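You operate a simulated robot arm through the tools that you are given. There is no shell and no other tool.

Carry out the task below with a simulated robot arm. There is one attempt and no reset: what you move stays moved.

JOB
Move wedge 2 from sleeper 1 to sleeper 2, then roll the dolly onto red.
Fine: before it rolls, end stop from its holder into the socket at the red end and blue latch shut; brake on the white mark. Where these are worked on the way, their far stop is far enough and under half their travel is too little: red dolly brake.
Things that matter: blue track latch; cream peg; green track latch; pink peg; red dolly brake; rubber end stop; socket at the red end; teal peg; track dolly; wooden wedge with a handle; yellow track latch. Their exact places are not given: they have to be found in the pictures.

The check looks at the end state, three seconds after you hand in, the way a careful person would. Anything else that was tipped, shoved, dropped, spilled or broken makes it a failure.

ROBOT AND FRAMES
A 7-joint arm with a two-finger parallel gripper on a trunk, on a base that drives. Base frame: it is fixed to the floor where the robot stands at the start and does not move with it; the origin is under the middle of the robot, x ahead of it, y to its left, z up. Lengths are in mm, angles in degrees, forces in N, time in s.
With the tool pointing down near the work surface it reaches from about 440 to 920 mm from the robot's upright axis, wherever it stands. Its first joint turns from -166.0 to 166.0 degrees. Places, roughly: blue track latch [0, -2800, 800]; cream peg [-250, -1750, 750]; green track latch [-300, -1900, 800]; pink peg [0, -2250, 750]; red dolly brake [-200, -2000, 800]; rubber end stop [-500, -1500, 750]; socket at the red end [200, -3400, 800]; teal peg [250, -2750, 750]; track dolly [-200, -2200, 800]; wooden wedge with a handle [0, -2000, 750]; yellow track latch [-200, -2400, 800]. Payload 3.91 kg.
Tool frame: the origin (TCP) lies between the finger pads and is the grasp point; the fingertips stand 30 mm ahead of it; z points along the fingers, y is the line along which they close. The gripper opens to 110 mm. The fingers are 20 mm wide and 10 mm thick; the gripper's body (48 by 112 mm) begins 55 mm behind the TCP.
Orientation is that of the tool frame in the base frame, as [roll, pitch, yaw] about the fixed x, y, z axes, in that order (R = Rz(yaw) Ry(pitch) Rx(roll)). With the fingers straight down and closing along the base's y, the tool's x points along the base's -x, its y along +y and its z along -z.

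CONTROLS
- The arm moves only by the tool servo_tool. Its argument "deltas" is a list of rows, each a list of 3 entries, a list of its own where there are three numbers: the shift along the tool's x, y, z in m, then the turn, a rotation vector about the tool's x, y, z in degrees, then the gripper command, from -1 (shut) to 1 (fully open), values between in proportion. In form: [[[dx, dy, dz], [rx, ry, rz], claw], ...]. A call has 1 to 20 rows; each row is the pose to reach, as a shift and turn from the pose commanded when the call began, along the tool's axes at that moment. Each row takes 0.2 s and may step no farther than 50 mm and 8.6 degrees from the row before; otherwise, or with a gripper value out of range, the whole call is refused. A pose out of reach is approached as far as the arm can. The call stops where the force on the tool passes 60 N (or 10 N more than at its start, if that is more) or the arm is blocked; 0.2 s more then pass. Each finger travels about 72 mm/s and halts on what it meets, pressing with about 31 N; the grip force reading is that of the motor and also rises with nothing between the fingers. The clock runs only during rows and for 0.2 s after the last one: add rows that repeat a pose to give the fingers time. The reply holds the time, the measured pose of the TCP, the force on the tool along the base axes, the opening and the grip force, in the units named above and with some noise, with the torque about the TCP (base axes, N m) and any sound that the robot's microphone picked up.
- Cameras (640 x 400 px; columns grow to the right, rows downward): "scene" is now at [256.1, -6.5, 1084.3]; the picture's right is [-0.07, -1.00, 0.00], its down [-0.61, 0.04, -0.79] and it looks along [0.79, -0.06, -0.61] (base axes); focal length 253 px, centre (320, 200). "wrist" rides on the gripper at [72, 17, -103] in the tool frame; the picture's right is [-0.23, 0.97, 0.00], its down [-0.76, -0.18, -0.62] and it looks along [-0.61, -0.14, 0.78] (tool axes); focal length 222 px, centre (320, 200).
- grab_frame(camera): a new picture of that camera. The clock stands still meanwhile.
- raise_lower(by): slides the trunk up (or, below 0, down) by that many mm; the arm and the scene camera ride with it, the base frame stays. It gives what a move gives, with no picture.
- drive_base(legs): drives the robot by 1 to 6 legs, each [ahead, left, turn to the left] in mm, mm and degrees, along the robot's own axes; the way and the turn of a leg run together, so that a leg with both is an arc; at most 1500 mm and 180 degrees a leg. The arm and the cameras ride along, it lands a little off, and it stops where it bumps. It gives what a move gives.
- aim_head(pan, tilt): turns the head with the scene camera to pan (to the left, within 86 degrees either way) and tilt (down, from -29 to 69), counted from straight ahead of the robot. It gives what a move gives.
- locate(camera, pixels): for up to 12 pixels [column, row] of the newest picture of that camera ("zoom" is the newest enlarged one), the place [x, y, z] in the base frame of the surface seen there, good to about 2 mm. The clock stands still meanwhile.
- close_up(camera, box): a new picture of the part [left, top, right, bottom] of that camera's present view, enlarged. The clock stands still meanwhile.
- hand_in(): hands the job in; it is judged then, once.

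Open the gripper and draw the arm clear of the work before you hand the job in, unless the task says otherwise.

The tools are called after "Emit:" by a JSON object that holds its "api" and its "payload". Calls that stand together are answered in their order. servo_tool: Moves the arm, as the interface text tells. Its arguments: {"type":"object","properties":{"deltas":{"type":"array"}},"required":["deltas"]} The other tools are called the same way: raise_lower (by) slides the trunk up or down; drive_base (legs) drives the base; aim_head (pan, tilt) turns the head that bears the scene camera; grab_frame (camera) takes a picture; locate (camera, pixels) gives the place of the surface under pixels of a picture; close_up (camera, box) takes an enlarged picture of a part of a camera's view; hand_in () hands the job in.

At the start:

```text
time_s: 0.0
eef_pos: [653.8, 127.4, 888.7]
orientation: [-180.0, 0.0, -180.0]
contact_force: [0.3, 0.3, -0.3]
wrist_torque: [0.01, 0.0, -0.02]
grip_width: 110.1
grip_force: 0.2
trunk travel left (down, up): [-275.0, 407.0]
robot x, y, heading: [4.4, 0.1, -0.1]
head pan, tilt: [-4.2, 37.4]
```

scene: 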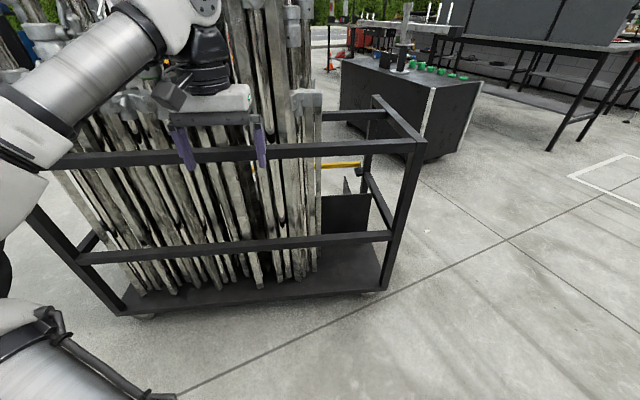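
wrist: 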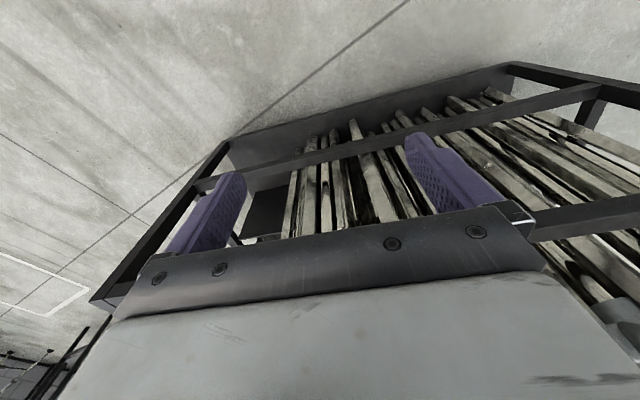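

The scene picture shows a cart of timber ahead; the work lies to the right (y about -1500 to -3400). I turn the head right to look at it.

Emit:
{"api": "aim_head", "payload": {"pan": -80, "tilt": 15}}

Emit:
{"api": "grab_frame", "payload": {"camera": "scene"}}

```text
time_s: 1.5
eef_pos: [654.7, 126.2, 891.1]
orientation: [180.0, 0.0, -179.9]
contact_force: [0.1, -0.1, 0.5]
wrist_torque: [-0.02, -0.03, 0.01]
grip_width: 109.9
grip_force: 0.1
trunk travel left (down, up): [-275.0, 407.0]
robot x, y, heading: [1.5, 1.1, -0.0]
head pan, tilt: [-80.0, 15.0]
```

```text
taken
```

scene: 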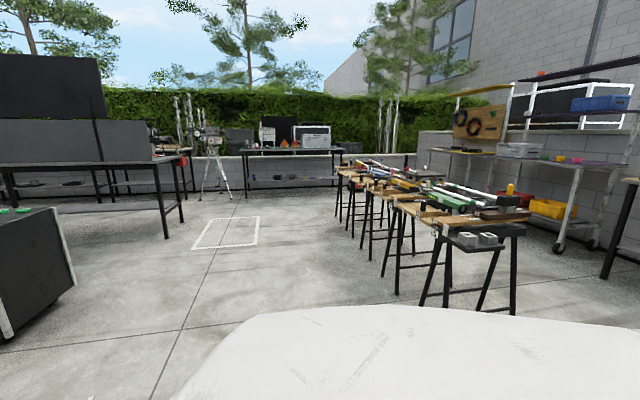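

The work is the row of trestles at (350-530, 160-250). I take an enlarged picture of it and measure some points.

Emit:
{"api": "close_up", "payload": {"camera": "scene", "box": [320, 140, 560, 290]}}

Emit:
{"api": "locate", "payload": {"camera": "scene", "pixels": [[490, 240], [395, 205], [440, 245], [370, 185], [340, 170], [420, 160], [530, 212], [555, 210], [200, 247], [455, 310], [515, 315], [398, 293]]}}

```text
2.67 times, centred on (440, 215) of scene
```

zoom: 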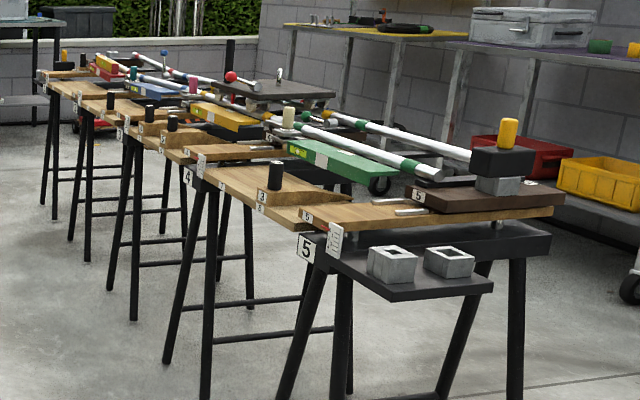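

```text
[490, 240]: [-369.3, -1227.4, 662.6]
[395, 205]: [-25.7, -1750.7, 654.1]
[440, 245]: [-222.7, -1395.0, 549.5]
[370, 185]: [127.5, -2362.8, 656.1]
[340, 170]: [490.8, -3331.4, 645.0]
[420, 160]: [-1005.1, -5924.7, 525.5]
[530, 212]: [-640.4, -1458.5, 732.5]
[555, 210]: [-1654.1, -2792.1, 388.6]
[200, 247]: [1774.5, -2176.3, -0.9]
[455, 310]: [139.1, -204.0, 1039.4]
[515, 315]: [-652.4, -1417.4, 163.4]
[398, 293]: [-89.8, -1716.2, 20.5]
```

The trestles are numbered 5 (near) to 1 (far), and the track's left edge runs from about (-222,-1395) to (490,-3331). Before turning, I look ahead again to check that the arm clears the timber cart.

Emit:
{"api": "aim_head", "payload": {"pan": -10, "tilt": 15}}

Emit:
{"api": "grab_frame", "payload": {"camera": "scene"}}

Emit:
{"api": "locate", "payload": {"camera": "scene", "pixels": [[280, 100], [280, 200], [260, 60], [330, 200], [100, 200], [150, 100], [230, 220], [420, 200], [50, 50], [380, 250]]}}

```text
time_s: 2.9
eef_pos: [654.0, 125.5, 888.6]
orientation: [180.0, -0.1, -180.0]
contact_force: [0.2, -0.2, 0.6]
wrist_torque: [-0.03, -0.03, 0.01]
grip_width: 110.0
grip_force: 0.1
trunk travel left (down, up): [-275.0, 407.0]
robot x, y, heading: [4.1, -2.7, -0.0]
head pan, tilt: [-10.0, 15.0]
```

```text
taken
```

scene: 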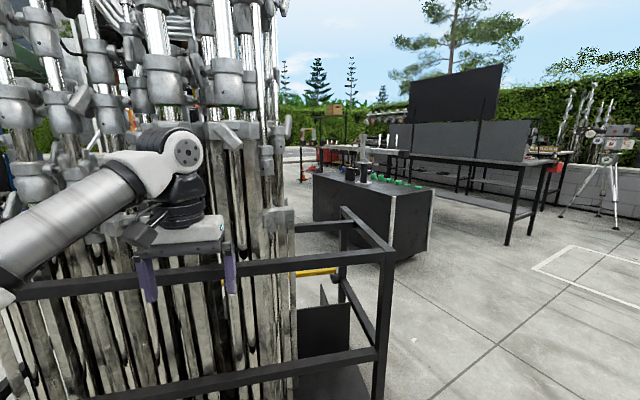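

```text
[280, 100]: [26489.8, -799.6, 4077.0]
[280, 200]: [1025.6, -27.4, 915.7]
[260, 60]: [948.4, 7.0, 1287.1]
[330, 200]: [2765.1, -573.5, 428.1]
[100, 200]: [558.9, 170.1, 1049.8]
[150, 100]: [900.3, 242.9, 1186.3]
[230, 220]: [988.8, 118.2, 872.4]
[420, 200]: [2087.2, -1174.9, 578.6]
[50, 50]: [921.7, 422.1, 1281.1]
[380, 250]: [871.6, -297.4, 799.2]
```

The cart front is at x≈870 and its corner at (871,-297); the gripper stays inside that. I strafe right, move ahead slightly, then turn to face the track side (heading about -160), well short of the trestles.

Emit:
{"api": "drive_base", "payload": {"legs": [[0, -700, 0], [250, 0, 0], [0, 0, -160]]}}

Emit:
{"api": "aim_head", "payload": {"pan": 40, "tilt": 30}}

Emit:
{"api": "grab_frame", "payload": {"camera": "scene"}}

```text
time_s: 16.8
eef_pos: [-304.2, -1073.0, 889.0]
orientation: [179.9, 0.1, 23.3]
contact_force: [-0.3, 0.1, -0.3]
wrist_torque: [-0.03, -0.03, 0.03]
grip_width: 109.7
grip_force: 0.1
trunk travel left (down, up): [-275.0, 407.0]
robot x, y, heading: [245.4, -700.3, -156.8]
head pan, tilt: [-10.0, 15.0]
```

```text
time_s: 18.0
eef_pos: [-303.6, -1071.9, 889.5]
orientation: [180.0, -0.1, 23.3]
contact_force: [0.2, 0.3, -0.2]
wrist_torque: [-0.01, 0.01, -0.01]
grip_width: 110.1
grip_force: 0.0
trunk travel left (down, up): [-275.0, 407.0]
robot x, y, heading: [246.9, -702.2, -156.5]
head pan, tilt: [40.0, 30.0]
```

```text
taken
```

scene: 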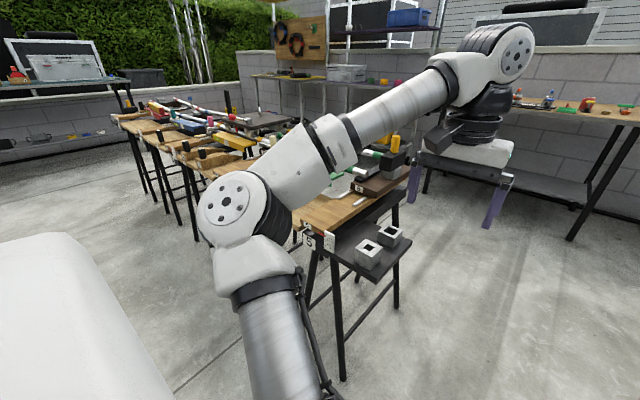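

The arm blocks part of the view; trestle 5 with two empty sockets on a tray is at (370,245). I raise the trunk so arm and camera clear everything, and drive left along the track.

Emit:
{"api": "raise_lower", "payload": {"by": 300}}

Emit:
{"api": "drive_base", "payload": {"legs": [[0, 0, -3.5], [0, 650, 0]]}}

Emit:
{"api": "aim_head", "payload": {"pan": 30, "tilt": 45}}

Emit:
{"api": "grab_frame", "payload": {"camera": "scene"}}

```text
time_s: 21.0
eef_pos: [-303.6, -1072.4, 1189.4]
orientation: [-180.0, 0.0, 23.3]
contact_force: [-0.5, -0.7, -0.1]
wrist_torque: [0.01, 0.03, 0.01]
grip_width: 110.0
grip_force: 0.0
trunk travel left (down, up): [-575.0, 107.0]
robot x, y, heading: [246.9, -697.3, -156.8]
head pan, tilt: [40.0, 30.0]
```

```text
time_s: 26.9
eef_pos: [-98.9, -1657.0, 1189.1]
orientation: [179.9, 0.0, 20.1]
contact_force: [-1.0, 0.0, -0.3]
wrist_torque: [-0.05, 0.0, 0.01]
grip_width: 109.8
grip_force: 0.0
trunk travel left (down, up): [-575.0, 107.0]
robot x, y, heading: [471.8, -1313.2, -159.6]
head pan, tilt: [40.0, 30.0]
```

```text
time_s: 27.7
eef_pos: [-99.3, -1656.5, 1188.9]
orientation: [-180.0, 0.0, 20.2]
contact_force: [0.7, 0.6, 0.2]
wrist_torque: [0.02, -0.01, -0.01]
grip_width: 110.2
grip_force: 0.0
trunk travel left (down, up): [-575.0, 107.0]
robot x, y, heading: [472.6, -1312.9, -159.9]
head pan, tilt: [30.0, 45.0]
```

```text
taken
```

scene: 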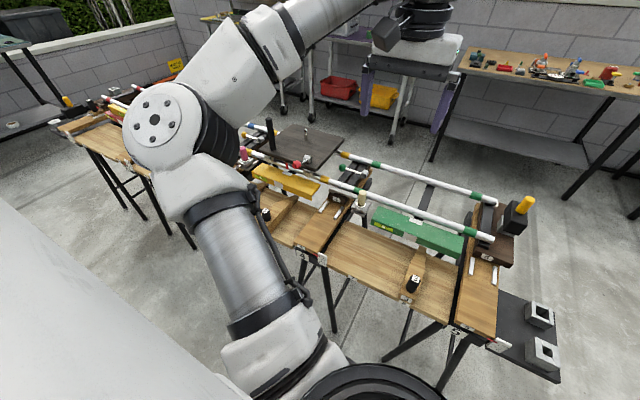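

Now I see the near part: rails, green latch, dolly, end stop with a yellow knob. I take close-ups of it.

Emit:
{"api": "close_up", "payload": {"camera": "scene", "box": [380, 170, 570, 390]}}

Emit:
{"api": "close_up", "payload": {"camera": "scene", "box": [220, 120, 400, 270]}}

```text
1.82 times, centred on (475, 280) of scene
```

zoom: 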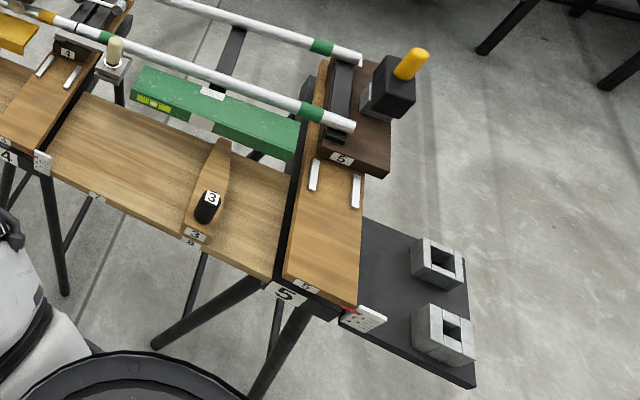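

```text
2.67 times, centred on (310, 195) of scene
```

zoom: 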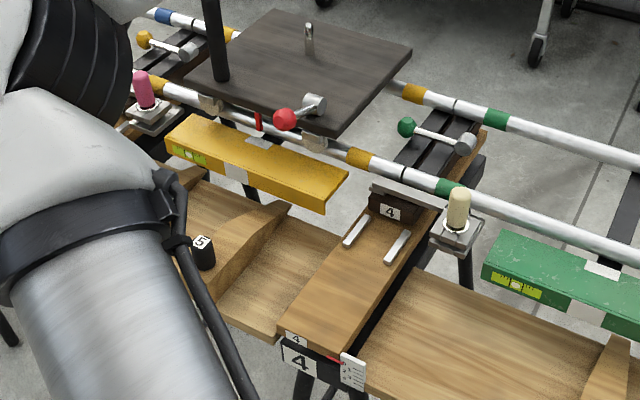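

I now see sleeper 4 and 5, cream peg, pink peg, green latch, the dolly with its red brake on the yellow section. I drive left along the track to survey the rest.

Emit:
{"api": "drive_base", "payload": {"legs": [[0, 1100, 0]]}}

Emit:
{"api": "aim_head", "payload": {"pan": 40, "tilt": 42}}

Emit:
{"api": "grab_frame", "payload": {"camera": "scene"}}

```text
time_s: 36.6
eef_pos: [288.5, -2696.8, 1189.7]
orientation: [-180.0, 0.0, 20.6]
contact_force: [-0.5, 0.5, -0.2]
wrist_torque: [0.02, 0.01, 0.02]
grip_width: 109.8
grip_force: 0.1
trunk travel left (down, up): [-575.0, 107.0]
robot x, y, heading: [854.8, -2347.9, -159.2]
head pan, tilt: [30.0, 45.0]
```

```text
time_s: 37.3
eef_pos: [287.5, -2696.3, 1189.7]
orientation: [-180.0, 0.0, 20.8]
contact_force: [-0.5, 0.7, -0.2]
wrist_torque: [0.04, 0.0, 0.02]
grip_width: 109.8
grip_force: 0.1
trunk travel left (down, up): [-575.0, 107.0]
robot x, y, heading: [857.1, -2347.6, -159.3]
head pan, tilt: [40.0, 42.0]
```

```text
taken
```

scene: 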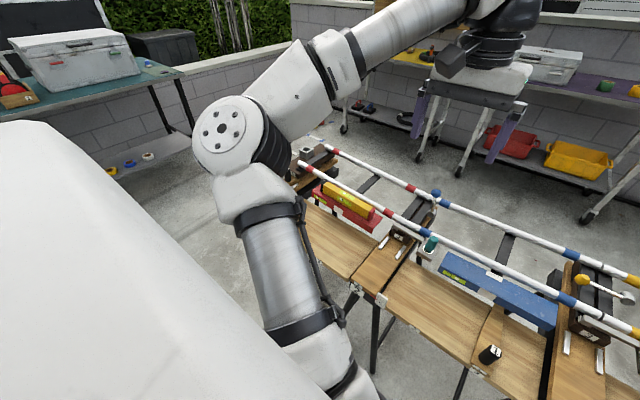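

Here the blue section, teal peg, and red section show. I take close-ups of the joints.

Emit:
{"api": "close_up", "payload": {"camera": "scene", "box": [280, 130, 460, 290]}}

Emit:
{"api": "close_up", "payload": {"camera": "scene", "box": [430, 200, 640, 390]}}

Emit:
{"api": "aim_head", "payload": {"pan": -20, "tilt": 45}}

Emit:
{"api": "grab_frame", "payload": {"camera": "scene"}}

```text
2.50 times, centred on (370, 210) of scene
```

zoom: 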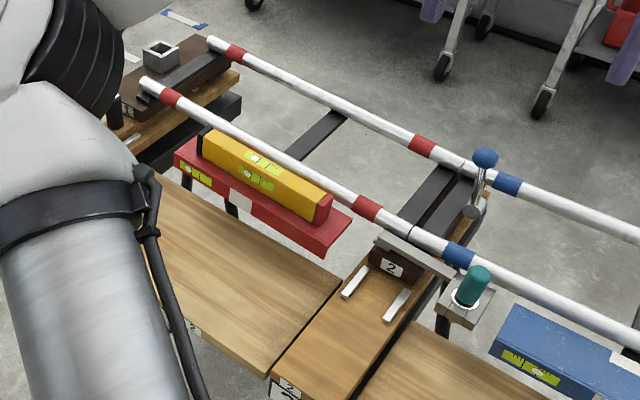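

```text
2.11 times, centred on (535, 295) of scene
```

zoom: 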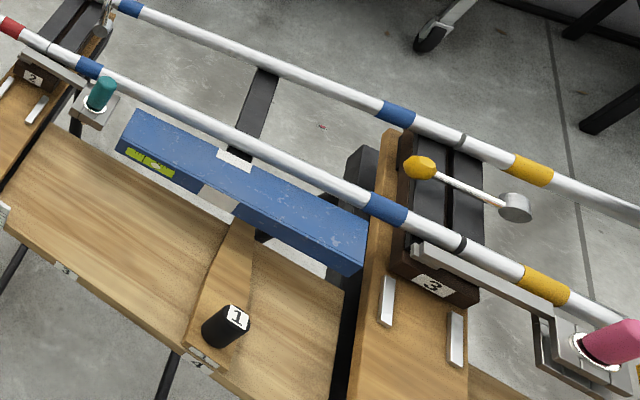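

```text
time_s: 38.6
eef_pos: [289.1, -2695.7, 1189.8]
orientation: [180.0, 0.0, 20.7]
contact_force: [0.4, -0.1, -0.4]
wrist_torque: [0.0, -0.02, -0.02]
grip_width: 110.1
grip_force: 0.0
trunk travel left (down, up): [-575.0, 107.0]
robot x, y, heading: [855.0, -2343.5, -159.5]
head pan, tilt: [-20.0, 45.0]
```

```text
taken
```

scene: 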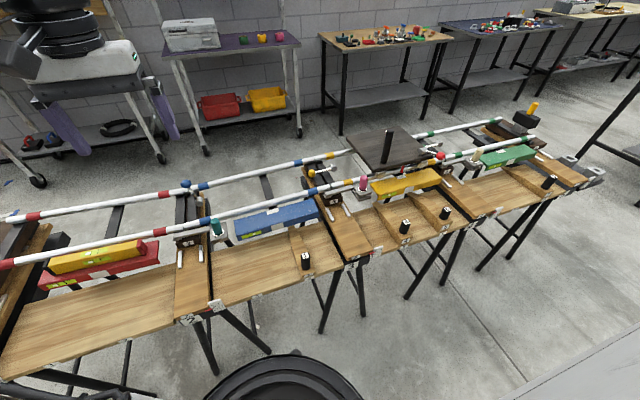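

Yellow and green latch levers lie across the rails, while the blue lever at sleeper 2 stands up. I zoom here and then go on to see sleeper 1 and wedge 2.

Emit:
{"api": "close_up", "payload": {"camera": "scene", "box": [280, 120, 480, 270]}}

Emit:
{"api": "close_up", "payload": {"camera": "scene", "box": [130, 160, 290, 330]}}

Emit:
{"api": "close_up", "payload": {"camera": "scene", "box": [0, 190, 180, 390]}}

Emit:
{"api": "locate", "payload": {"camera": "scene", "pixels": [[0, 382], [180, 318], [350, 265], [453, 225], [10, 218], [184, 184], [187, 214], [310, 172], [330, 190], [305, 262], [218, 222], [364, 183]]}}

```text
2.67 times, centred on (380, 195) of scene
```

zoom: 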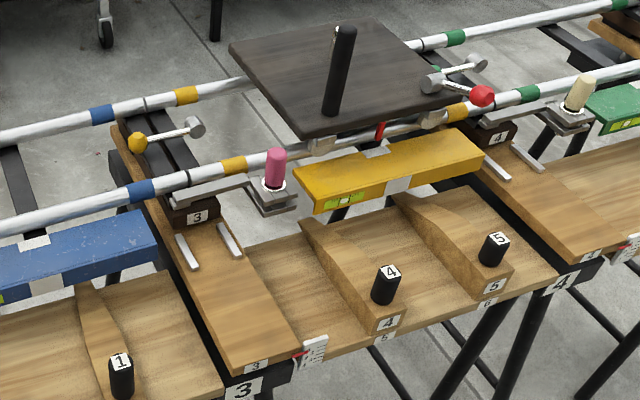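

```text
2.35 times, centred on (210, 245) of scene
```

zoom: 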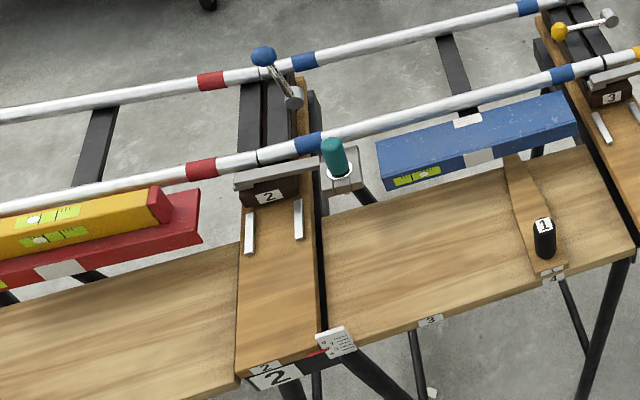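

```text
2.00 times, centred on (90, 290) of scene
```

zoom: 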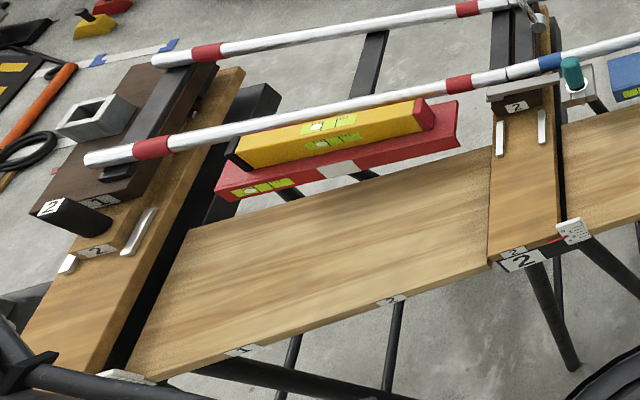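

```text
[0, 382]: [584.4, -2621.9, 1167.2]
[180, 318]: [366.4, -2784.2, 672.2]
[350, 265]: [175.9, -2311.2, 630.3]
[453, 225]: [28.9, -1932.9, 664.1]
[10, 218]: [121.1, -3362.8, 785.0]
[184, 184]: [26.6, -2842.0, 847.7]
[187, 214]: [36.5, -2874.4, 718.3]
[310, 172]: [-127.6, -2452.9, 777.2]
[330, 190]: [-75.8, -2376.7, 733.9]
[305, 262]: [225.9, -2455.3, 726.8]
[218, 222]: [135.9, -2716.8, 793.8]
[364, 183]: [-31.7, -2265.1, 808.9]
```

Wedge 2 sits between the guide strips of sleeper 1 at the left; the socket is the grey box on sleeper 1's brown plate. I drive further left to see sleeper 1 closely.

Emit:
{"api": "drive_base", "payload": {"legs": [[0, 800, 0]]}}

Emit:
{"api": "aim_head", "payload": {"pan": -10, "tilt": 50}}

Emit:
{"api": "grab_frame", "payload": {"camera": "scene"}}

```text
time_s: 45.3
eef_pos: [585.2, -3465.0, 1189.5]
orientation: [-180.0, -0.1, 21.3]
contact_force: [-1.1, 0.3, -0.1]
wrist_torque: [-0.01, -0.03, 0.0]
grip_width: 110.0
grip_force: 0.1
trunk travel left (down, up): [-575.0, 107.0]
robot x, y, heading: [1146.8, -3109.4, -158.7]
head pan, tilt: [-20.0, 45.0]
```

```text
time_s: 46.0
eef_pos: [583.9, -3464.8, 1189.2]
orientation: [180.0, 0.0, 21.1]
contact_force: [0.1, -0.6, 0.1]
wrist_torque: [0.01, -0.02, 0.01]
grip_width: 109.8
grip_force: 0.0
trunk travel left (down, up): [-575.0, 107.0]
robot x, y, heading: [1145.7, -3109.8, -159.0]
head pan, tilt: [-10.0, 50.0]
```

```text
taken
```

scene: 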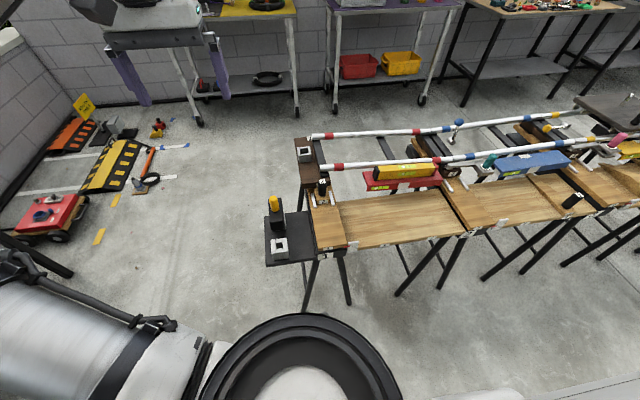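

A second end stop (yellow knob, px 277,205) stands in a holder on the tray at the red end, and the socket at (303,153) is empty. I take close-ups.

Emit:
{"api": "close_up", "payload": {"camera": "scene", "box": [255, 125, 375, 275]}}

Emit:
{"api": "locate", "payload": {"camera": "zoom", "pixels": [[220, 60], [150, 180], [160, 270], [190, 325], [100, 120]]}}

Emit:
{"api": "locate", "payload": {"camera": "scene", "pixels": [[303, 153], [275, 198], [276, 217], [280, 247], [322, 187], [322, 196], [335, 165], [315, 136], [460, 124], [488, 160], [342, 243], [463, 232]]}}

```text
2.67 times, centred on (315, 200) of scene
```

zoom: 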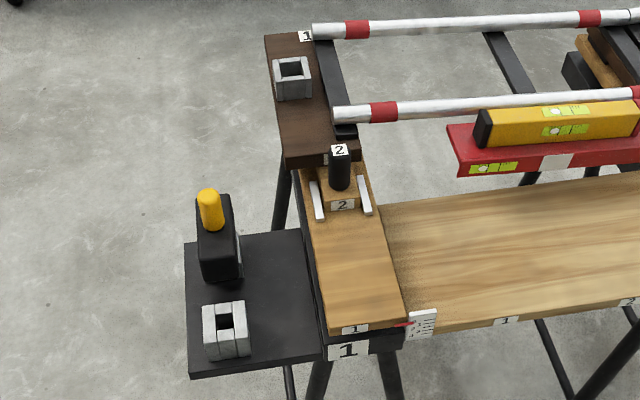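

```text
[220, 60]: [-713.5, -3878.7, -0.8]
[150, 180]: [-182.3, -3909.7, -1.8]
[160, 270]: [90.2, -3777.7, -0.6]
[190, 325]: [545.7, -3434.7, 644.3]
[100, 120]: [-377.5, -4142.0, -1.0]
```

```text
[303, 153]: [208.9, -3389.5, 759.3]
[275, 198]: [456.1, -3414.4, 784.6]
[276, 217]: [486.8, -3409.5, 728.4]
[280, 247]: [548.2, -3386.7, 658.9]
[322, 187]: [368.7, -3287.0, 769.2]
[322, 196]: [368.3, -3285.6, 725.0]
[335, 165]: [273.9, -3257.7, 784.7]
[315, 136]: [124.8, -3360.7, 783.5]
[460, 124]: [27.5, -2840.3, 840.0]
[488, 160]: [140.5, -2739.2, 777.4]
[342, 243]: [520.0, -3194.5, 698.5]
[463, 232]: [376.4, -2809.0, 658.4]
```

Wedge 2's handle top is at about (369,-3287,769), the end stop at about (470,-3412), the socket at (209,-3389,759). Before closing in, I look steeply down to judge the base clearance to the trestle.

Emit:
{"api": "aim_head", "payload": {"pan": -30, "tilt": 69}}

Emit:
{"api": "grab_frame", "payload": {"camera": "scene"}}

Emit:
{"api": "grab_frame", "payload": {"camera": "wrist"}}

```text
time_s: 46.9
eef_pos: [584.2, -3463.3, 1190.0]
orientation: [180.0, 0.0, 21.2]
contact_force: [0.6, -0.6, -0.5]
wrist_torque: [0.0, -0.02, 0.0]
grip_width: 109.9
grip_force: 0.1
trunk travel left (down, up): [-575.0, 107.0]
robot x, y, heading: [1152.1, -3111.1, -158.6]
head pan, tilt: [-30.0, 68.8]
```

```text
taken
```

scene: 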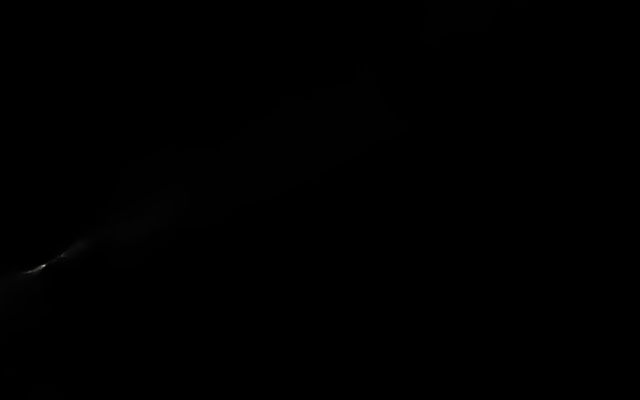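

```text
taken
```

wrist: 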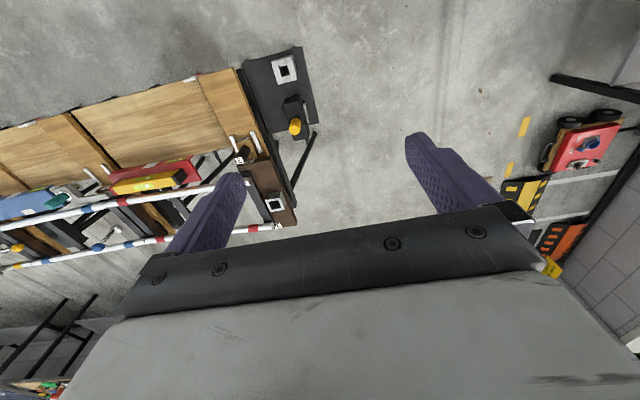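

The wrist camera gives a good overview; trestle feet don't protrude beyond the sleepers' outer edge (n≈-650), so I close in by 185 mm and shift 266 mm right, to stand between sleepers 1 and 2.

Emit:
{"api": "drive_base", "payload": {"legs": [[0, -266, -1], [185, 0, 0]]}}

Emit:
{"api": "aim_head", "payload": {"pan": 15, "tilt": 52}}

Emit:
{"api": "grab_frame", "payload": {"camera": "scene"}}

Emit:
{"api": "grab_frame", "payload": {"camera": "wrist"}}

```text
time_s: 50.7
eef_pos: [308.8, -3271.4, 1188.3]
orientation: [180.0, 0.0, 20.3]
contact_force: [-0.5, -0.6, -0.3]
wrist_torque: [0.01, 0.01, -0.02]
grip_width: 109.9
grip_force: 0.0
trunk travel left (down, up): [-575.0, 107.0]
robot x, y, heading: [878.4, -2926.1, -159.6]
head pan, tilt: [-30.0, 68.8]
```

```text
time_s: 51.8
eef_pos: [309.1, -3270.2, 1189.0]
orientation: [180.0, 0.1, 20.4]
contact_force: [-0.1, 0.6, -0.4]
wrist_torque: [0.0, 0.01, 0.01]
grip_width: 109.9
grip_force: 0.0
trunk travel left (down, up): [-575.0, 107.0]
robot x, y, heading: [880.6, -2923.9, -159.5]
head pan, tilt: [15.0, 52.0]
```

```text
taken
```

scene: 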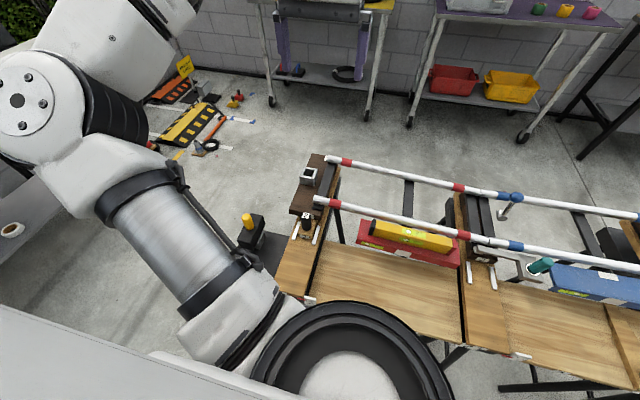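

```text
taken
```

wrist: 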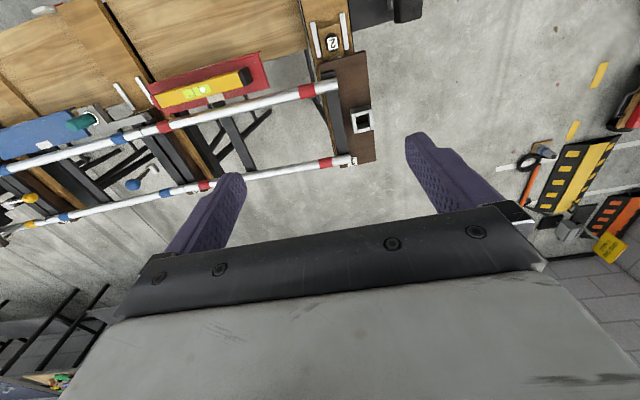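

I take enlarged views of sleeper 1 (wedge 2, socket, end stop) and of sleeper 2 with the blue latch.

Emit:
{"api": "close_up", "payload": {"camera": "scene", "box": [430, 180, 590, 300]}}

Emit:
{"api": "close_up", "payload": {"camera": "scene", "box": [230, 140, 370, 260]}}

Emit:
{"api": "locate", "payload": {"camera": "zoom", "pixels": [[355, 338], [350, 365], [345, 395], [312, 395], [388, 390], [350, 330], [375, 140], [390, 165], [350, 160], [395, 125], [75, 335], [75, 380]]}}

```text
3.33 times, centred on (510, 240) of scene
```

zoom: 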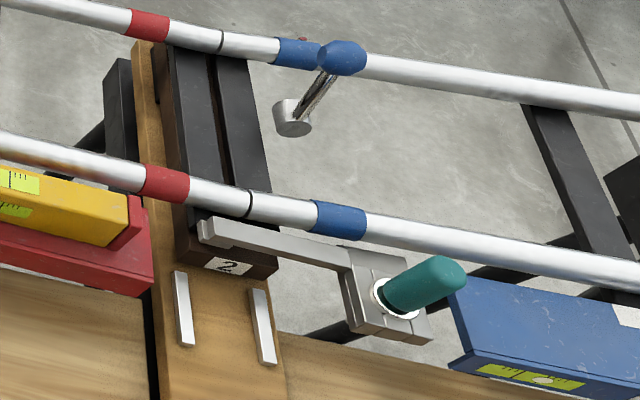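

```text
3.33 times, centred on (300, 200) of scene
```

zoom: 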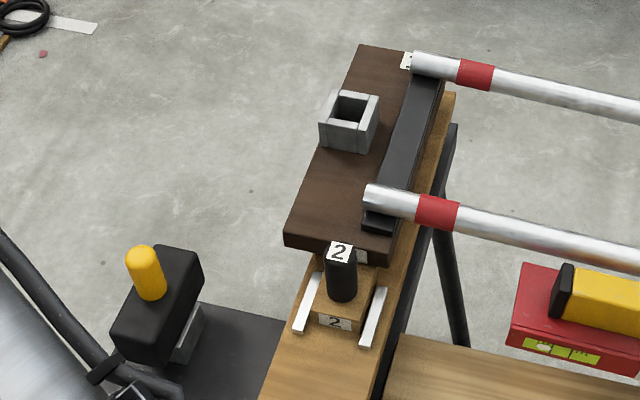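

```text
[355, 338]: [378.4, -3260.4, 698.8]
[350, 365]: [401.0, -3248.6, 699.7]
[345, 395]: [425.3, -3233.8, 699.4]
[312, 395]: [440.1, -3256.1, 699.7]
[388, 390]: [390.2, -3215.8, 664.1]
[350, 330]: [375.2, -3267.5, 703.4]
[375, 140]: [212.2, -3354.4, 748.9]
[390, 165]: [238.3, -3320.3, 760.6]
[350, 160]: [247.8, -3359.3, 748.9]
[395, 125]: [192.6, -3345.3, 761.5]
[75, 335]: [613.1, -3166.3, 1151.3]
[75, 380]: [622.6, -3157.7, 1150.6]
```

I measure the wedge handle, end stop, and socket precisely in the newest zoom (handle top at 340,252).

Emit:
{"api": "locate", "payload": {"camera": "zoom", "pixels": [[340, 252], [340, 275], [340, 295], [335, 322], [308, 310], [372, 325], [348, 98], [350, 125], [375, 120], [322, 150], [146, 250], [165, 320]]}}

Emit:
{"api": "locate", "payload": {"camera": "scene", "pixels": [[485, 234], [470, 273], [491, 278], [480, 270], [503, 215], [516, 198], [543, 264], [524, 272], [500, 254], [463, 235], [483, 247], [475, 290]]}}

```text
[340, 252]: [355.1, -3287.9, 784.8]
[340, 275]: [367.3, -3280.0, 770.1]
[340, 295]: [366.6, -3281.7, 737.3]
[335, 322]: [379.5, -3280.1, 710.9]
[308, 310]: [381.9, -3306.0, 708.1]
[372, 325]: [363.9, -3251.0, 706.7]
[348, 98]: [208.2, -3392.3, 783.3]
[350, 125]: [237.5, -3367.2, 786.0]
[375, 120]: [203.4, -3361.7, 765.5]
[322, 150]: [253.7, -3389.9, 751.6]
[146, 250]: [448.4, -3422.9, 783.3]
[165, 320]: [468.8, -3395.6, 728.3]
```

```text
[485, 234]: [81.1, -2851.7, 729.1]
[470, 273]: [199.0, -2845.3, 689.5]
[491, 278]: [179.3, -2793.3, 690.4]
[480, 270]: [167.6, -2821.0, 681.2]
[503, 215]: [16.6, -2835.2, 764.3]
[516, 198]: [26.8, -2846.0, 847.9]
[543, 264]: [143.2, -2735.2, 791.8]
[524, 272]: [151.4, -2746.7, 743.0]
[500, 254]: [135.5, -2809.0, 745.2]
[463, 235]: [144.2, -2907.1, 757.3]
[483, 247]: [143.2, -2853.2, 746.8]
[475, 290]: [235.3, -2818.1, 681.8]
```

Tool axes now: x = outward from the track (toward the robot), y = toward the red end, z down. I check the brown plate's front edge near the handle and the guide strips before descending.

Emit:
{"api": "locate", "payload": {"camera": "zoom", "pixels": [[300, 238], [320, 242], [375, 255], [372, 262], [330, 262], [352, 300], [325, 285], [376, 290], [318, 280], [365, 270], [340, 225], [335, 306]]}}

```text
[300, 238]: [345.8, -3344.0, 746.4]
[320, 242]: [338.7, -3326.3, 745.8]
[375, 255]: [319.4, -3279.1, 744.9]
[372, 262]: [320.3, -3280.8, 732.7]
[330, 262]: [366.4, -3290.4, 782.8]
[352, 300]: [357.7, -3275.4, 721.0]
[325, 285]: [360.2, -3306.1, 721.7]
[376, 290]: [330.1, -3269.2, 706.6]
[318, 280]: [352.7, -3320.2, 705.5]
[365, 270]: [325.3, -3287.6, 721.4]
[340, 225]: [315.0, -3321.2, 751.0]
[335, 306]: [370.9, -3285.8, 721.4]
```

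Plate edge is at n≈-836, handle at n≈-808, wedge top at z 721, handle 721–785. I shift over the handle and descend partway with the gripper at ~65 mm.

Emit:
{"api": "servo_tool", "payload": {"deltas": [[[0.02, 0.016, 0], [0, 0, 0], 0.2], [[0.0365, 0.032, 0.02], [0, 0, 0], 0.2], [[0.0365, 0.032, 0.065], [0, 0, 0], 0.2], [[0.0365, 0.032, 0.11], [0, 0, 0], 0.2], [[0.0365, 0.032, 0.155], [0, 0, 0], 0.2], [[0.0365, 0.032, 0.2], [0, 0, 0], 0.2], [[0.0365, 0.032, 0.245], [0, 0, 0], 0.2], [[0.0365, 0.032, 0.29], [0, 0, 0], 0.2], [[0.0365, 0.032, 0.32], [0, 0, 0], 0.2], [[0.0365, 0.032, 0.32], [0, 0, 0], 0.2]]}}

Emit:
{"api": "grab_frame", "payload": {"camera": "wrist"}}

Emit:
{"api": "grab_frame", "payload": {"camera": "scene"}}

```text
time_s: 54.0
eef_pos: [352.4, -3288.4, 868.6]
orientation: [179.9, 0.1, 20.5]
contact_force: [0.1, -0.1, -0.7]
wrist_torque: [-0.01, 0.03, -0.02]
grip_width: 65.8
grip_force: 0.1
trunk travel left (down, up): [-575.0, 107.0]
robot x, y, heading: [875.5, -2922.6, -159.4]
head pan, tilt: [15.0, 52.0]
```

```text
taken
```

wrist: 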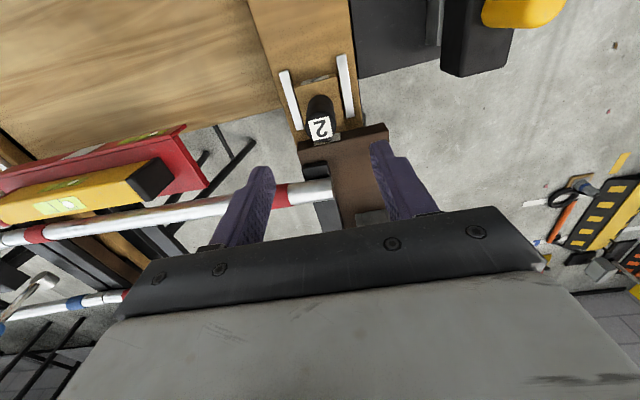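

```text
taken
```

scene: 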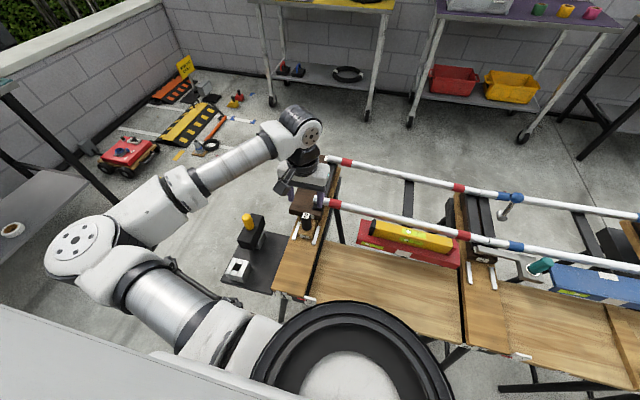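

TCP is above the handle as intended. I check the handle location in the wrist picture ("2" label at 320,128).

Emit:
{"api": "locate", "payload": {"camera": "wrist", "pixels": [[320, 128], [310, 120], [332, 125], [320, 105], [318, 85], [330, 140]]}}

```text
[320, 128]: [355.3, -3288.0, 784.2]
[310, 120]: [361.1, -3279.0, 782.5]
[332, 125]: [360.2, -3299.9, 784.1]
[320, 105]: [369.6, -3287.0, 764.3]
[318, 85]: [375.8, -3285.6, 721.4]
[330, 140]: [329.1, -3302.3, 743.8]
```

The label centre (355,-3288) matches the TCP within 3 mm. I descend to z≈762 and close on the handle.

Emit:
{"api": "servo_tool", "payload": {"deltas": [[[0.002, 0, 0.04], [0, 0, 0], 0.2], [[0.002, 0, 0.08], [0, 0, 0], 0.2], [[0.002, 0, 0.107], [0, 0, 0], 0.2], [[0.002, 0, 0.107], [0, 0, 0], 0.2], [[0.002, 0, 0.107], [0, 0, 0], -1], [[0.002, 0, 0.107], [0, 0, 0], -1], [[0.002, 0, 0.107], [0, 0, 0], -1]]}}

```text
time_s: 55.6
eef_pos: [355.8, -3288.5, 762.1]
orientation: [179.8, 0.0, 20.3]
contact_force: [0.0, -2.0, -0.6]
wrist_torque: [-0.02, 0.11, 0.01]
grip_width: 26.6
grip_force: 30.6
trunk travel left (down, up): [-575.0, 107.0]
robot x, y, heading: [874.1, -2922.3, -159.7]
head pan, tilt: [15.0, 52.0]
```

Gripped at 26.6 mm. I pull the wedge straight out along the sleeper in small steps.

Emit:
{"api": "servo_tool", "payload": {"deltas": [[[0.005, 0, 0], [0, 0, 0], -1], [[0.012, 0, 0], [0, 0, 0], -1], [[0.02, 0, 0], [0, 0, 0], -1], [[0.03, 0, 0], [0, 0, 0], -1], [[0.04, 0, 0], [0, 0, 0], -1], [[0.05, 0, 0], [0, 0, 0], -1]]}}

Emit:
{"api": "close_up", "payload": {"camera": "scene", "box": [230, 140, 370, 260]}}

```text
time_s: 57.0
eef_pos: [403.4, -3269.1, 762.8]
orientation: [-180.0, 0.0, 20.4]
contact_force: [0.3, -0.6, -3.7]
wrist_torque: [0.04, -0.19, -0.03]
grip_width: 26.7
grip_force: 31.3
trunk travel left (down, up): [-575.0, 107.0]
robot x, y, heading: [880.3, -2926.4, -159.7]
head pan, tilt: [15.0, 52.0]
```

```text
3.33 times, centred on (300, 200) of scene
```

zoom: 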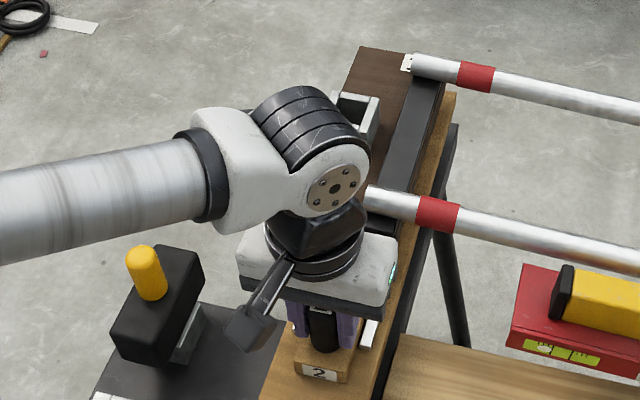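

The wedge slides freely (only ~3.7 N weight). I pull another 80 mm, then lift slightly to see that it is clear.

Emit:
{"api": "servo_tool", "payload": {"deltas": [[[0.02, 0, 0], [0, 0, 0], -1], [[0.04, 0, 0], [0, 0, 0], -1], [[0.06, 0, 0], [0, 0, 0], -1], [[0.08, 0, 0], [0, 0, 0], -1], [[0.08, 0, -0.005], [0, 0, 0], -1], [[0.08, 0, -0.01], [0, 0, 0], -1]]}}

Emit:
{"api": "grab_frame", "payload": {"camera": "wrist"}}

Emit:
{"api": "close_up", "payload": {"camera": "scene", "box": [200, 140, 400, 300]}}

```text
time_s: 58.4
eef_pos: [478.7, -3243.0, 771.6]
orientation: [-179.9, 0.0, 20.4]
contact_force: [2.3, 1.0, -5.7]
wrist_torque: [0.33, -0.9, 0.05]
grip_width: 26.7
grip_force: 31.4
trunk travel left (down, up): [-575.0, 107.0]
robot x, y, heading: [876.4, -2924.8, -159.5]
head pan, tilt: [15.0, 52.0]
```

```text
taken
```

wrist: 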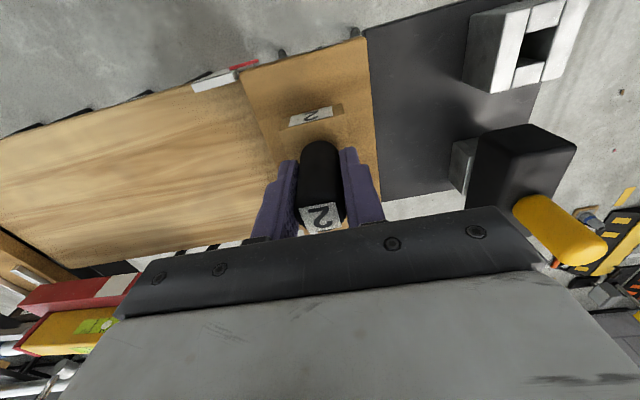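

```text
2.50 times, centred on (300, 220) of scene
```

zoom: 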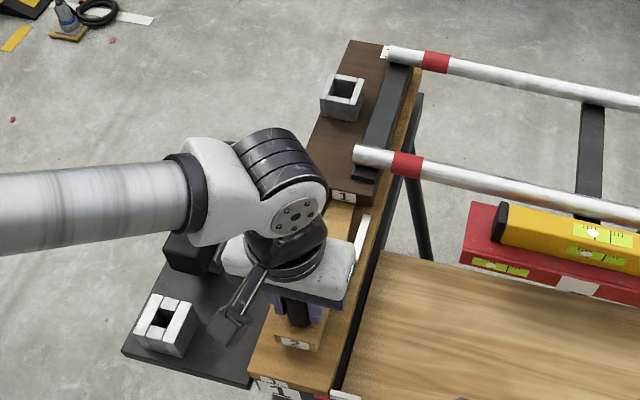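

The torque (-0.9 N m) suggests the thin end may still be caught under the plate. I lower again and pull 45 mm further before lifting.

Emit:
{"api": "servo_tool", "payload": {"deltas": [[[0, 0, 0.004], [0, 0, 0], -1], [[0, 0, 0.008], [0, 0, 0], -1], [[0.015, 0, 0.008], [0, 0, 0], -1], [[0.03, 0, 0.008], [0, 0, 0], -1], [[0.045, 0, 0.008], [0, 0, 0], -1], [[0.045, 0, 0.008], [0, 0, 0], -1]]}}

Emit:
{"api": "close_up", "payload": {"camera": "scene", "box": [240, 190, 360, 300]}}

```text
time_s: 59.8
eef_pos: [519.2, -3228.5, 765.1]
orientation: [179.9, -0.1, 20.4]
contact_force: [-0.3, 0.3, 2.9]
wrist_torque: [-0.23, 0.74, -0.03]
grip_width: 27.1
grip_force: 31.1
out of reach, approached as far as the arm can: row 5
trunk travel left (down, up): [-575.0, 107.0]
robot x, y, heading: [880.7, -2924.4, -159.5]
head pan, tilt: [15.0, 52.0]
```

```text
3.64 times, centred on (300, 245) of scene
```

zoom: 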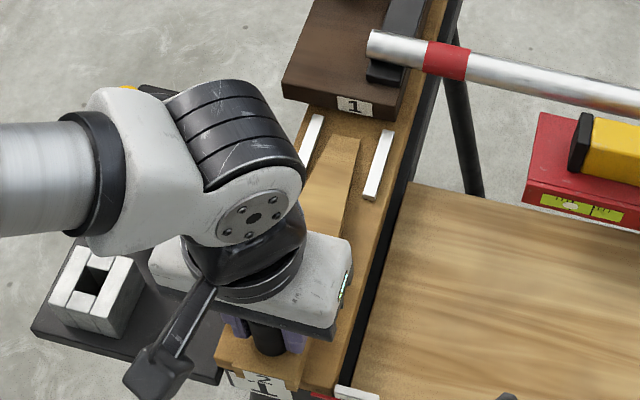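

The wedge's thin tip is now visible at (345,140), clear of the plate. I measure it and lift straight up 120 mm.

Emit:
{"api": "locate", "payload": {"camera": "zoom", "pixels": [[340, 140], [360, 143], [330, 138], [345, 160], [390, 135], [316, 120], [362, 195], [345, 105]]}}

Emit:
{"api": "servo_tool", "payload": {"deltas": [[[-0.005, 0, -0.02], [0, 0, 0], -1], [[-0.01, 0, -0.05], [0, 0, 0], -1], [[-0.01, 0, -0.09], [0, 0, 0], -1], [[-0.01, 0, -0.12], [0, 0, 0], -1], [[-0.01, 0, -0.12], [0, 0, 0], -1]]}}

Emit:
{"api": "grab_frame", "payload": {"camera": "scene"}}

Emit:
{"api": "grab_frame", "payload": {"camera": "wrist"}}

```text
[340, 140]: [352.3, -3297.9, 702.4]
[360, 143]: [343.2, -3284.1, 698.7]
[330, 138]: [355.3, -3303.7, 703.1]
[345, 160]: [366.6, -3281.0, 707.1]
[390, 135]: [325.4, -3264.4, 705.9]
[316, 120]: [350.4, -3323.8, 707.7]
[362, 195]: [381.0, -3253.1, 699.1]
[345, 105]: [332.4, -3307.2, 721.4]
```

```text
time_s: 60.8
eef_pos: [485.5, -3209.0, 860.5]
orientation: [-171.0, 2.3, 19.6]
contact_force: [-0.2, -0.4, -0.5]
wrist_torque: [-0.02, -0.05, -0.01]
grip_width: 26.7
grip_force: 31.3
out of reach, approached as far as the arm can: row 1, 2, 3, 4
trunk travel left (down, up): [-575.0, 107.0]
robot x, y, heading: [876.7, -2923.2, -159.7]
head pan, tilt: [15.0, 52.0]
stopped in row 4: the arm was blocked; the commanded pose is now the measured one
```

```text
taken
```

scene: 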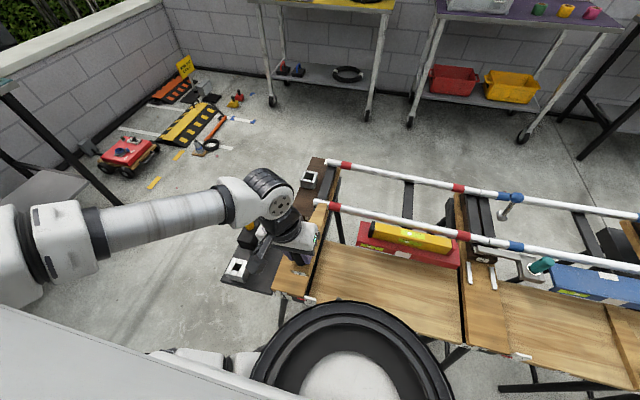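

```text
taken
```

wrist: 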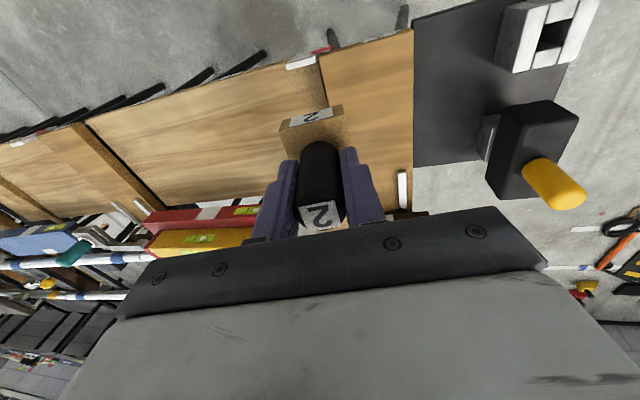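

The wedge is lifted but the arm is folded near its inner limit and tilted 9°. I raise the trunk 80 mm for clearance, then move ahead a little while straightening the tool.

Emit:
{"api": "raise_lower", "payload": {"by": 80}}

Emit:
{"api": "servo_tool", "payload": {"deltas": [[[-0.02, -0.01, 0], [-2, 0.5, 0], -1], [[-0.04, -0.02, 0], [-5, 1.2, -0.3], -1], [[-0.06, -0.03, 0], [-9, 2.3, -0.7], -1], [[-0.06, -0.03, 0], [-9, 2.3, -0.7], -1]]}}

```text
time_s: 62.0
eef_pos: [485.0, -3209.1, 939.0]
orientation: [-170.9, 2.1, 19.4]
contact_force: [0.5, 0.1, -1.6]
wrist_torque: [0.01, -0.04, 0.01]
grip_width: 26.7
grip_force: 30.9
trunk travel left (down, up): [-655.0, 27.0]
robot x, y, heading: [874.7, -2924.4, -159.5]
head pan, tilt: [15.0, 52.0]
```

```text
time_s: 63.0
eef_pos: [418.2, -3200.4, 947.1]
orientation: [-179.6, -0.2, 20.1]
contact_force: [0.5, -1.0, -0.3]
wrist_torque: [0.03, -0.08, -0.01]
grip_width: 27.0
grip_force: 31.2
trunk travel left (down, up): [-655.0, 27.0]
robot x, y, heading: [878.0, -2924.9, -159.6]
head pan, tilt: [15.0, 52.0]
```

Tool is upright again. I check that the wedge is still held and look at sleeper 2.

Emit:
{"api": "grab_frame", "payload": {"camera": "wrist"}}

Emit:
{"api": "grab_frame", "payload": {"camera": "scene"}}

Emit:
{"api": "close_up", "payload": {"camera": "scene", "box": [430, 180, 590, 300]}}

```text
taken
```

wrist: 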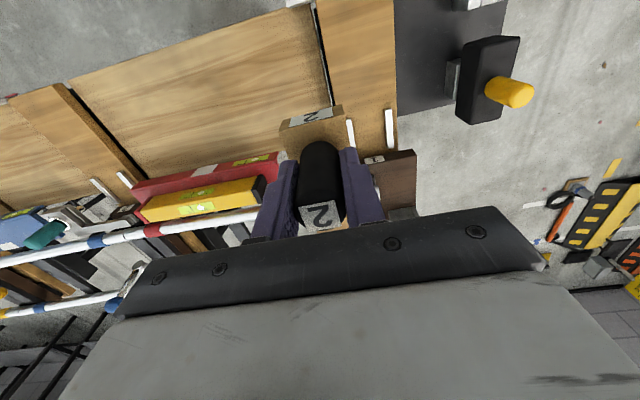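

```text
taken
```

scene: 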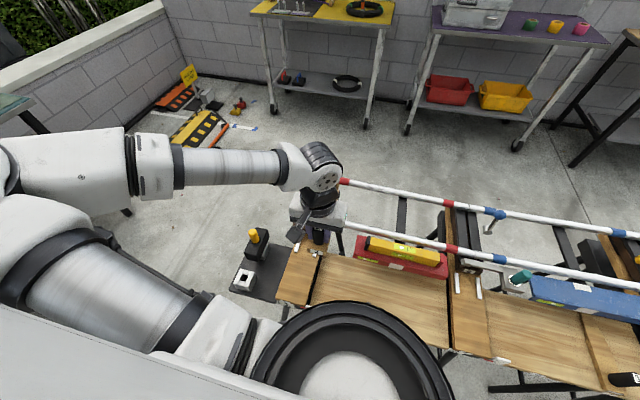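

```text
3.33 times, centred on (510, 240) of scene
```

zoom: 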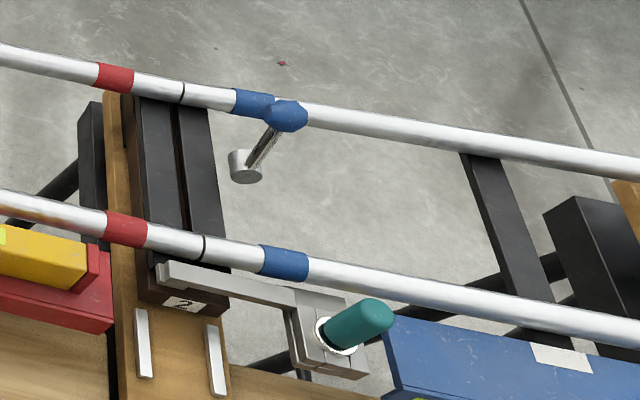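

I measure sleeper 2's guide strips, block, latch and peg in the zoom.

Emit:
{"api": "locate", "payload": {"camera": "zoom", "pixels": [[139, 314], [146, 372], [210, 330], [219, 390], [180, 304], [180, 350], [215, 312], [145, 296], [245, 165], [287, 115], [165, 270], [295, 300]]}}

```text
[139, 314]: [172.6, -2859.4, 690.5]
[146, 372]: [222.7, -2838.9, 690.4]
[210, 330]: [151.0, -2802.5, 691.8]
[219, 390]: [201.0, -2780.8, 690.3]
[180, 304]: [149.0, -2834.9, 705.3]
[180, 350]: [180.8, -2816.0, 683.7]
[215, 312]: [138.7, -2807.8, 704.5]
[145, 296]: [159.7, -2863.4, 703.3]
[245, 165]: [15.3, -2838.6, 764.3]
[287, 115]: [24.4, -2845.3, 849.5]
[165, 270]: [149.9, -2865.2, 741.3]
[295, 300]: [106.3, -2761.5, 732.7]
```

Strips at sleeper 2: centre line t≈2710, board z≈681.5 (18 mm lower than sleeper 1), block front at n≈-844. I carry the wedge along the track at height to above sleeper 2, staying at n≈-718.

Emit:
{"api": "servo_tool", "payload": {"deltas": [[[0, -0.045, 0], [0, 0, 0], -1], [[0, -0.09, 0], [0, 0, 0], -1], [[0, -0.135, 0], [0, 0, 0], -1], [[0, -0.18, 0], [0, 0, 0], -1], [[0, -0.225, 0], [0, 0, 0], -1], [[0, -0.27, 0], [0, 0, 0], -1], [[0, -0.315, 0], [0, 0, 0], -1], [[0.02, -0.36, 0], [0, 0, 0], -1], [[0.045, -0.4, 0], [0, 0, 0], -1], [[0.073, -0.436, 0], [0, 0, 0], -1], [[0.073, -0.436, 0], [0, 0, 0], -1]]}}

Emit:
{"api": "grab_frame", "payload": {"camera": "wrist"}}

Emit:
{"api": "grab_frame", "payload": {"camera": "scene"}}

```text
time_s: 65.3
eef_pos: [336.2, -2767.1, 947.1]
orientation: [-180.0, -0.1, 20.1]
contact_force: [-0.2, 0.0, -1.4]
wrist_torque: [0.03, -0.06, -0.02]
grip_width: 26.8
grip_force: 30.7
trunk travel left (down, up): [-655.0, 27.0]
robot x, y, heading: [878.7, -2928.4, -159.8]
head pan, tilt: [15.0, 52.0]
```

```text
taken
```

wrist: 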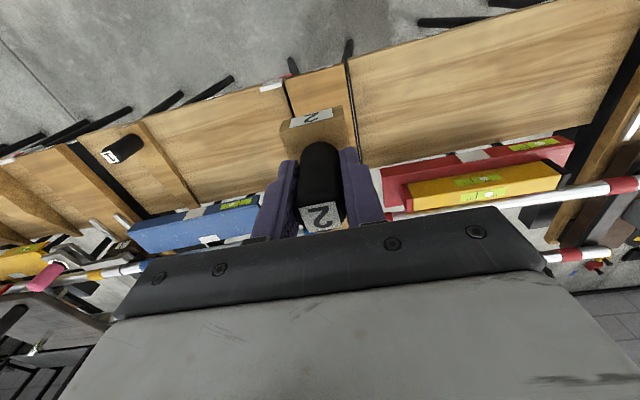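

```text
taken
```

scene: 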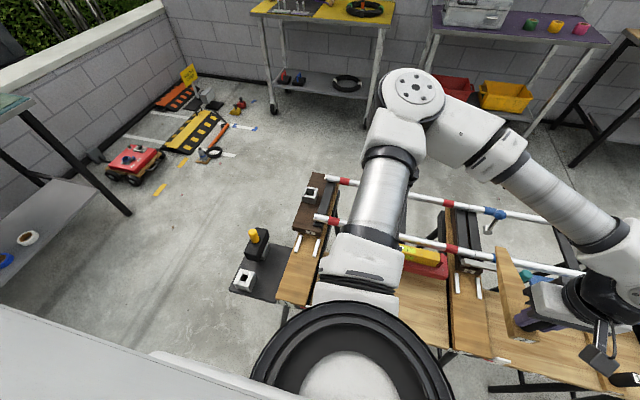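

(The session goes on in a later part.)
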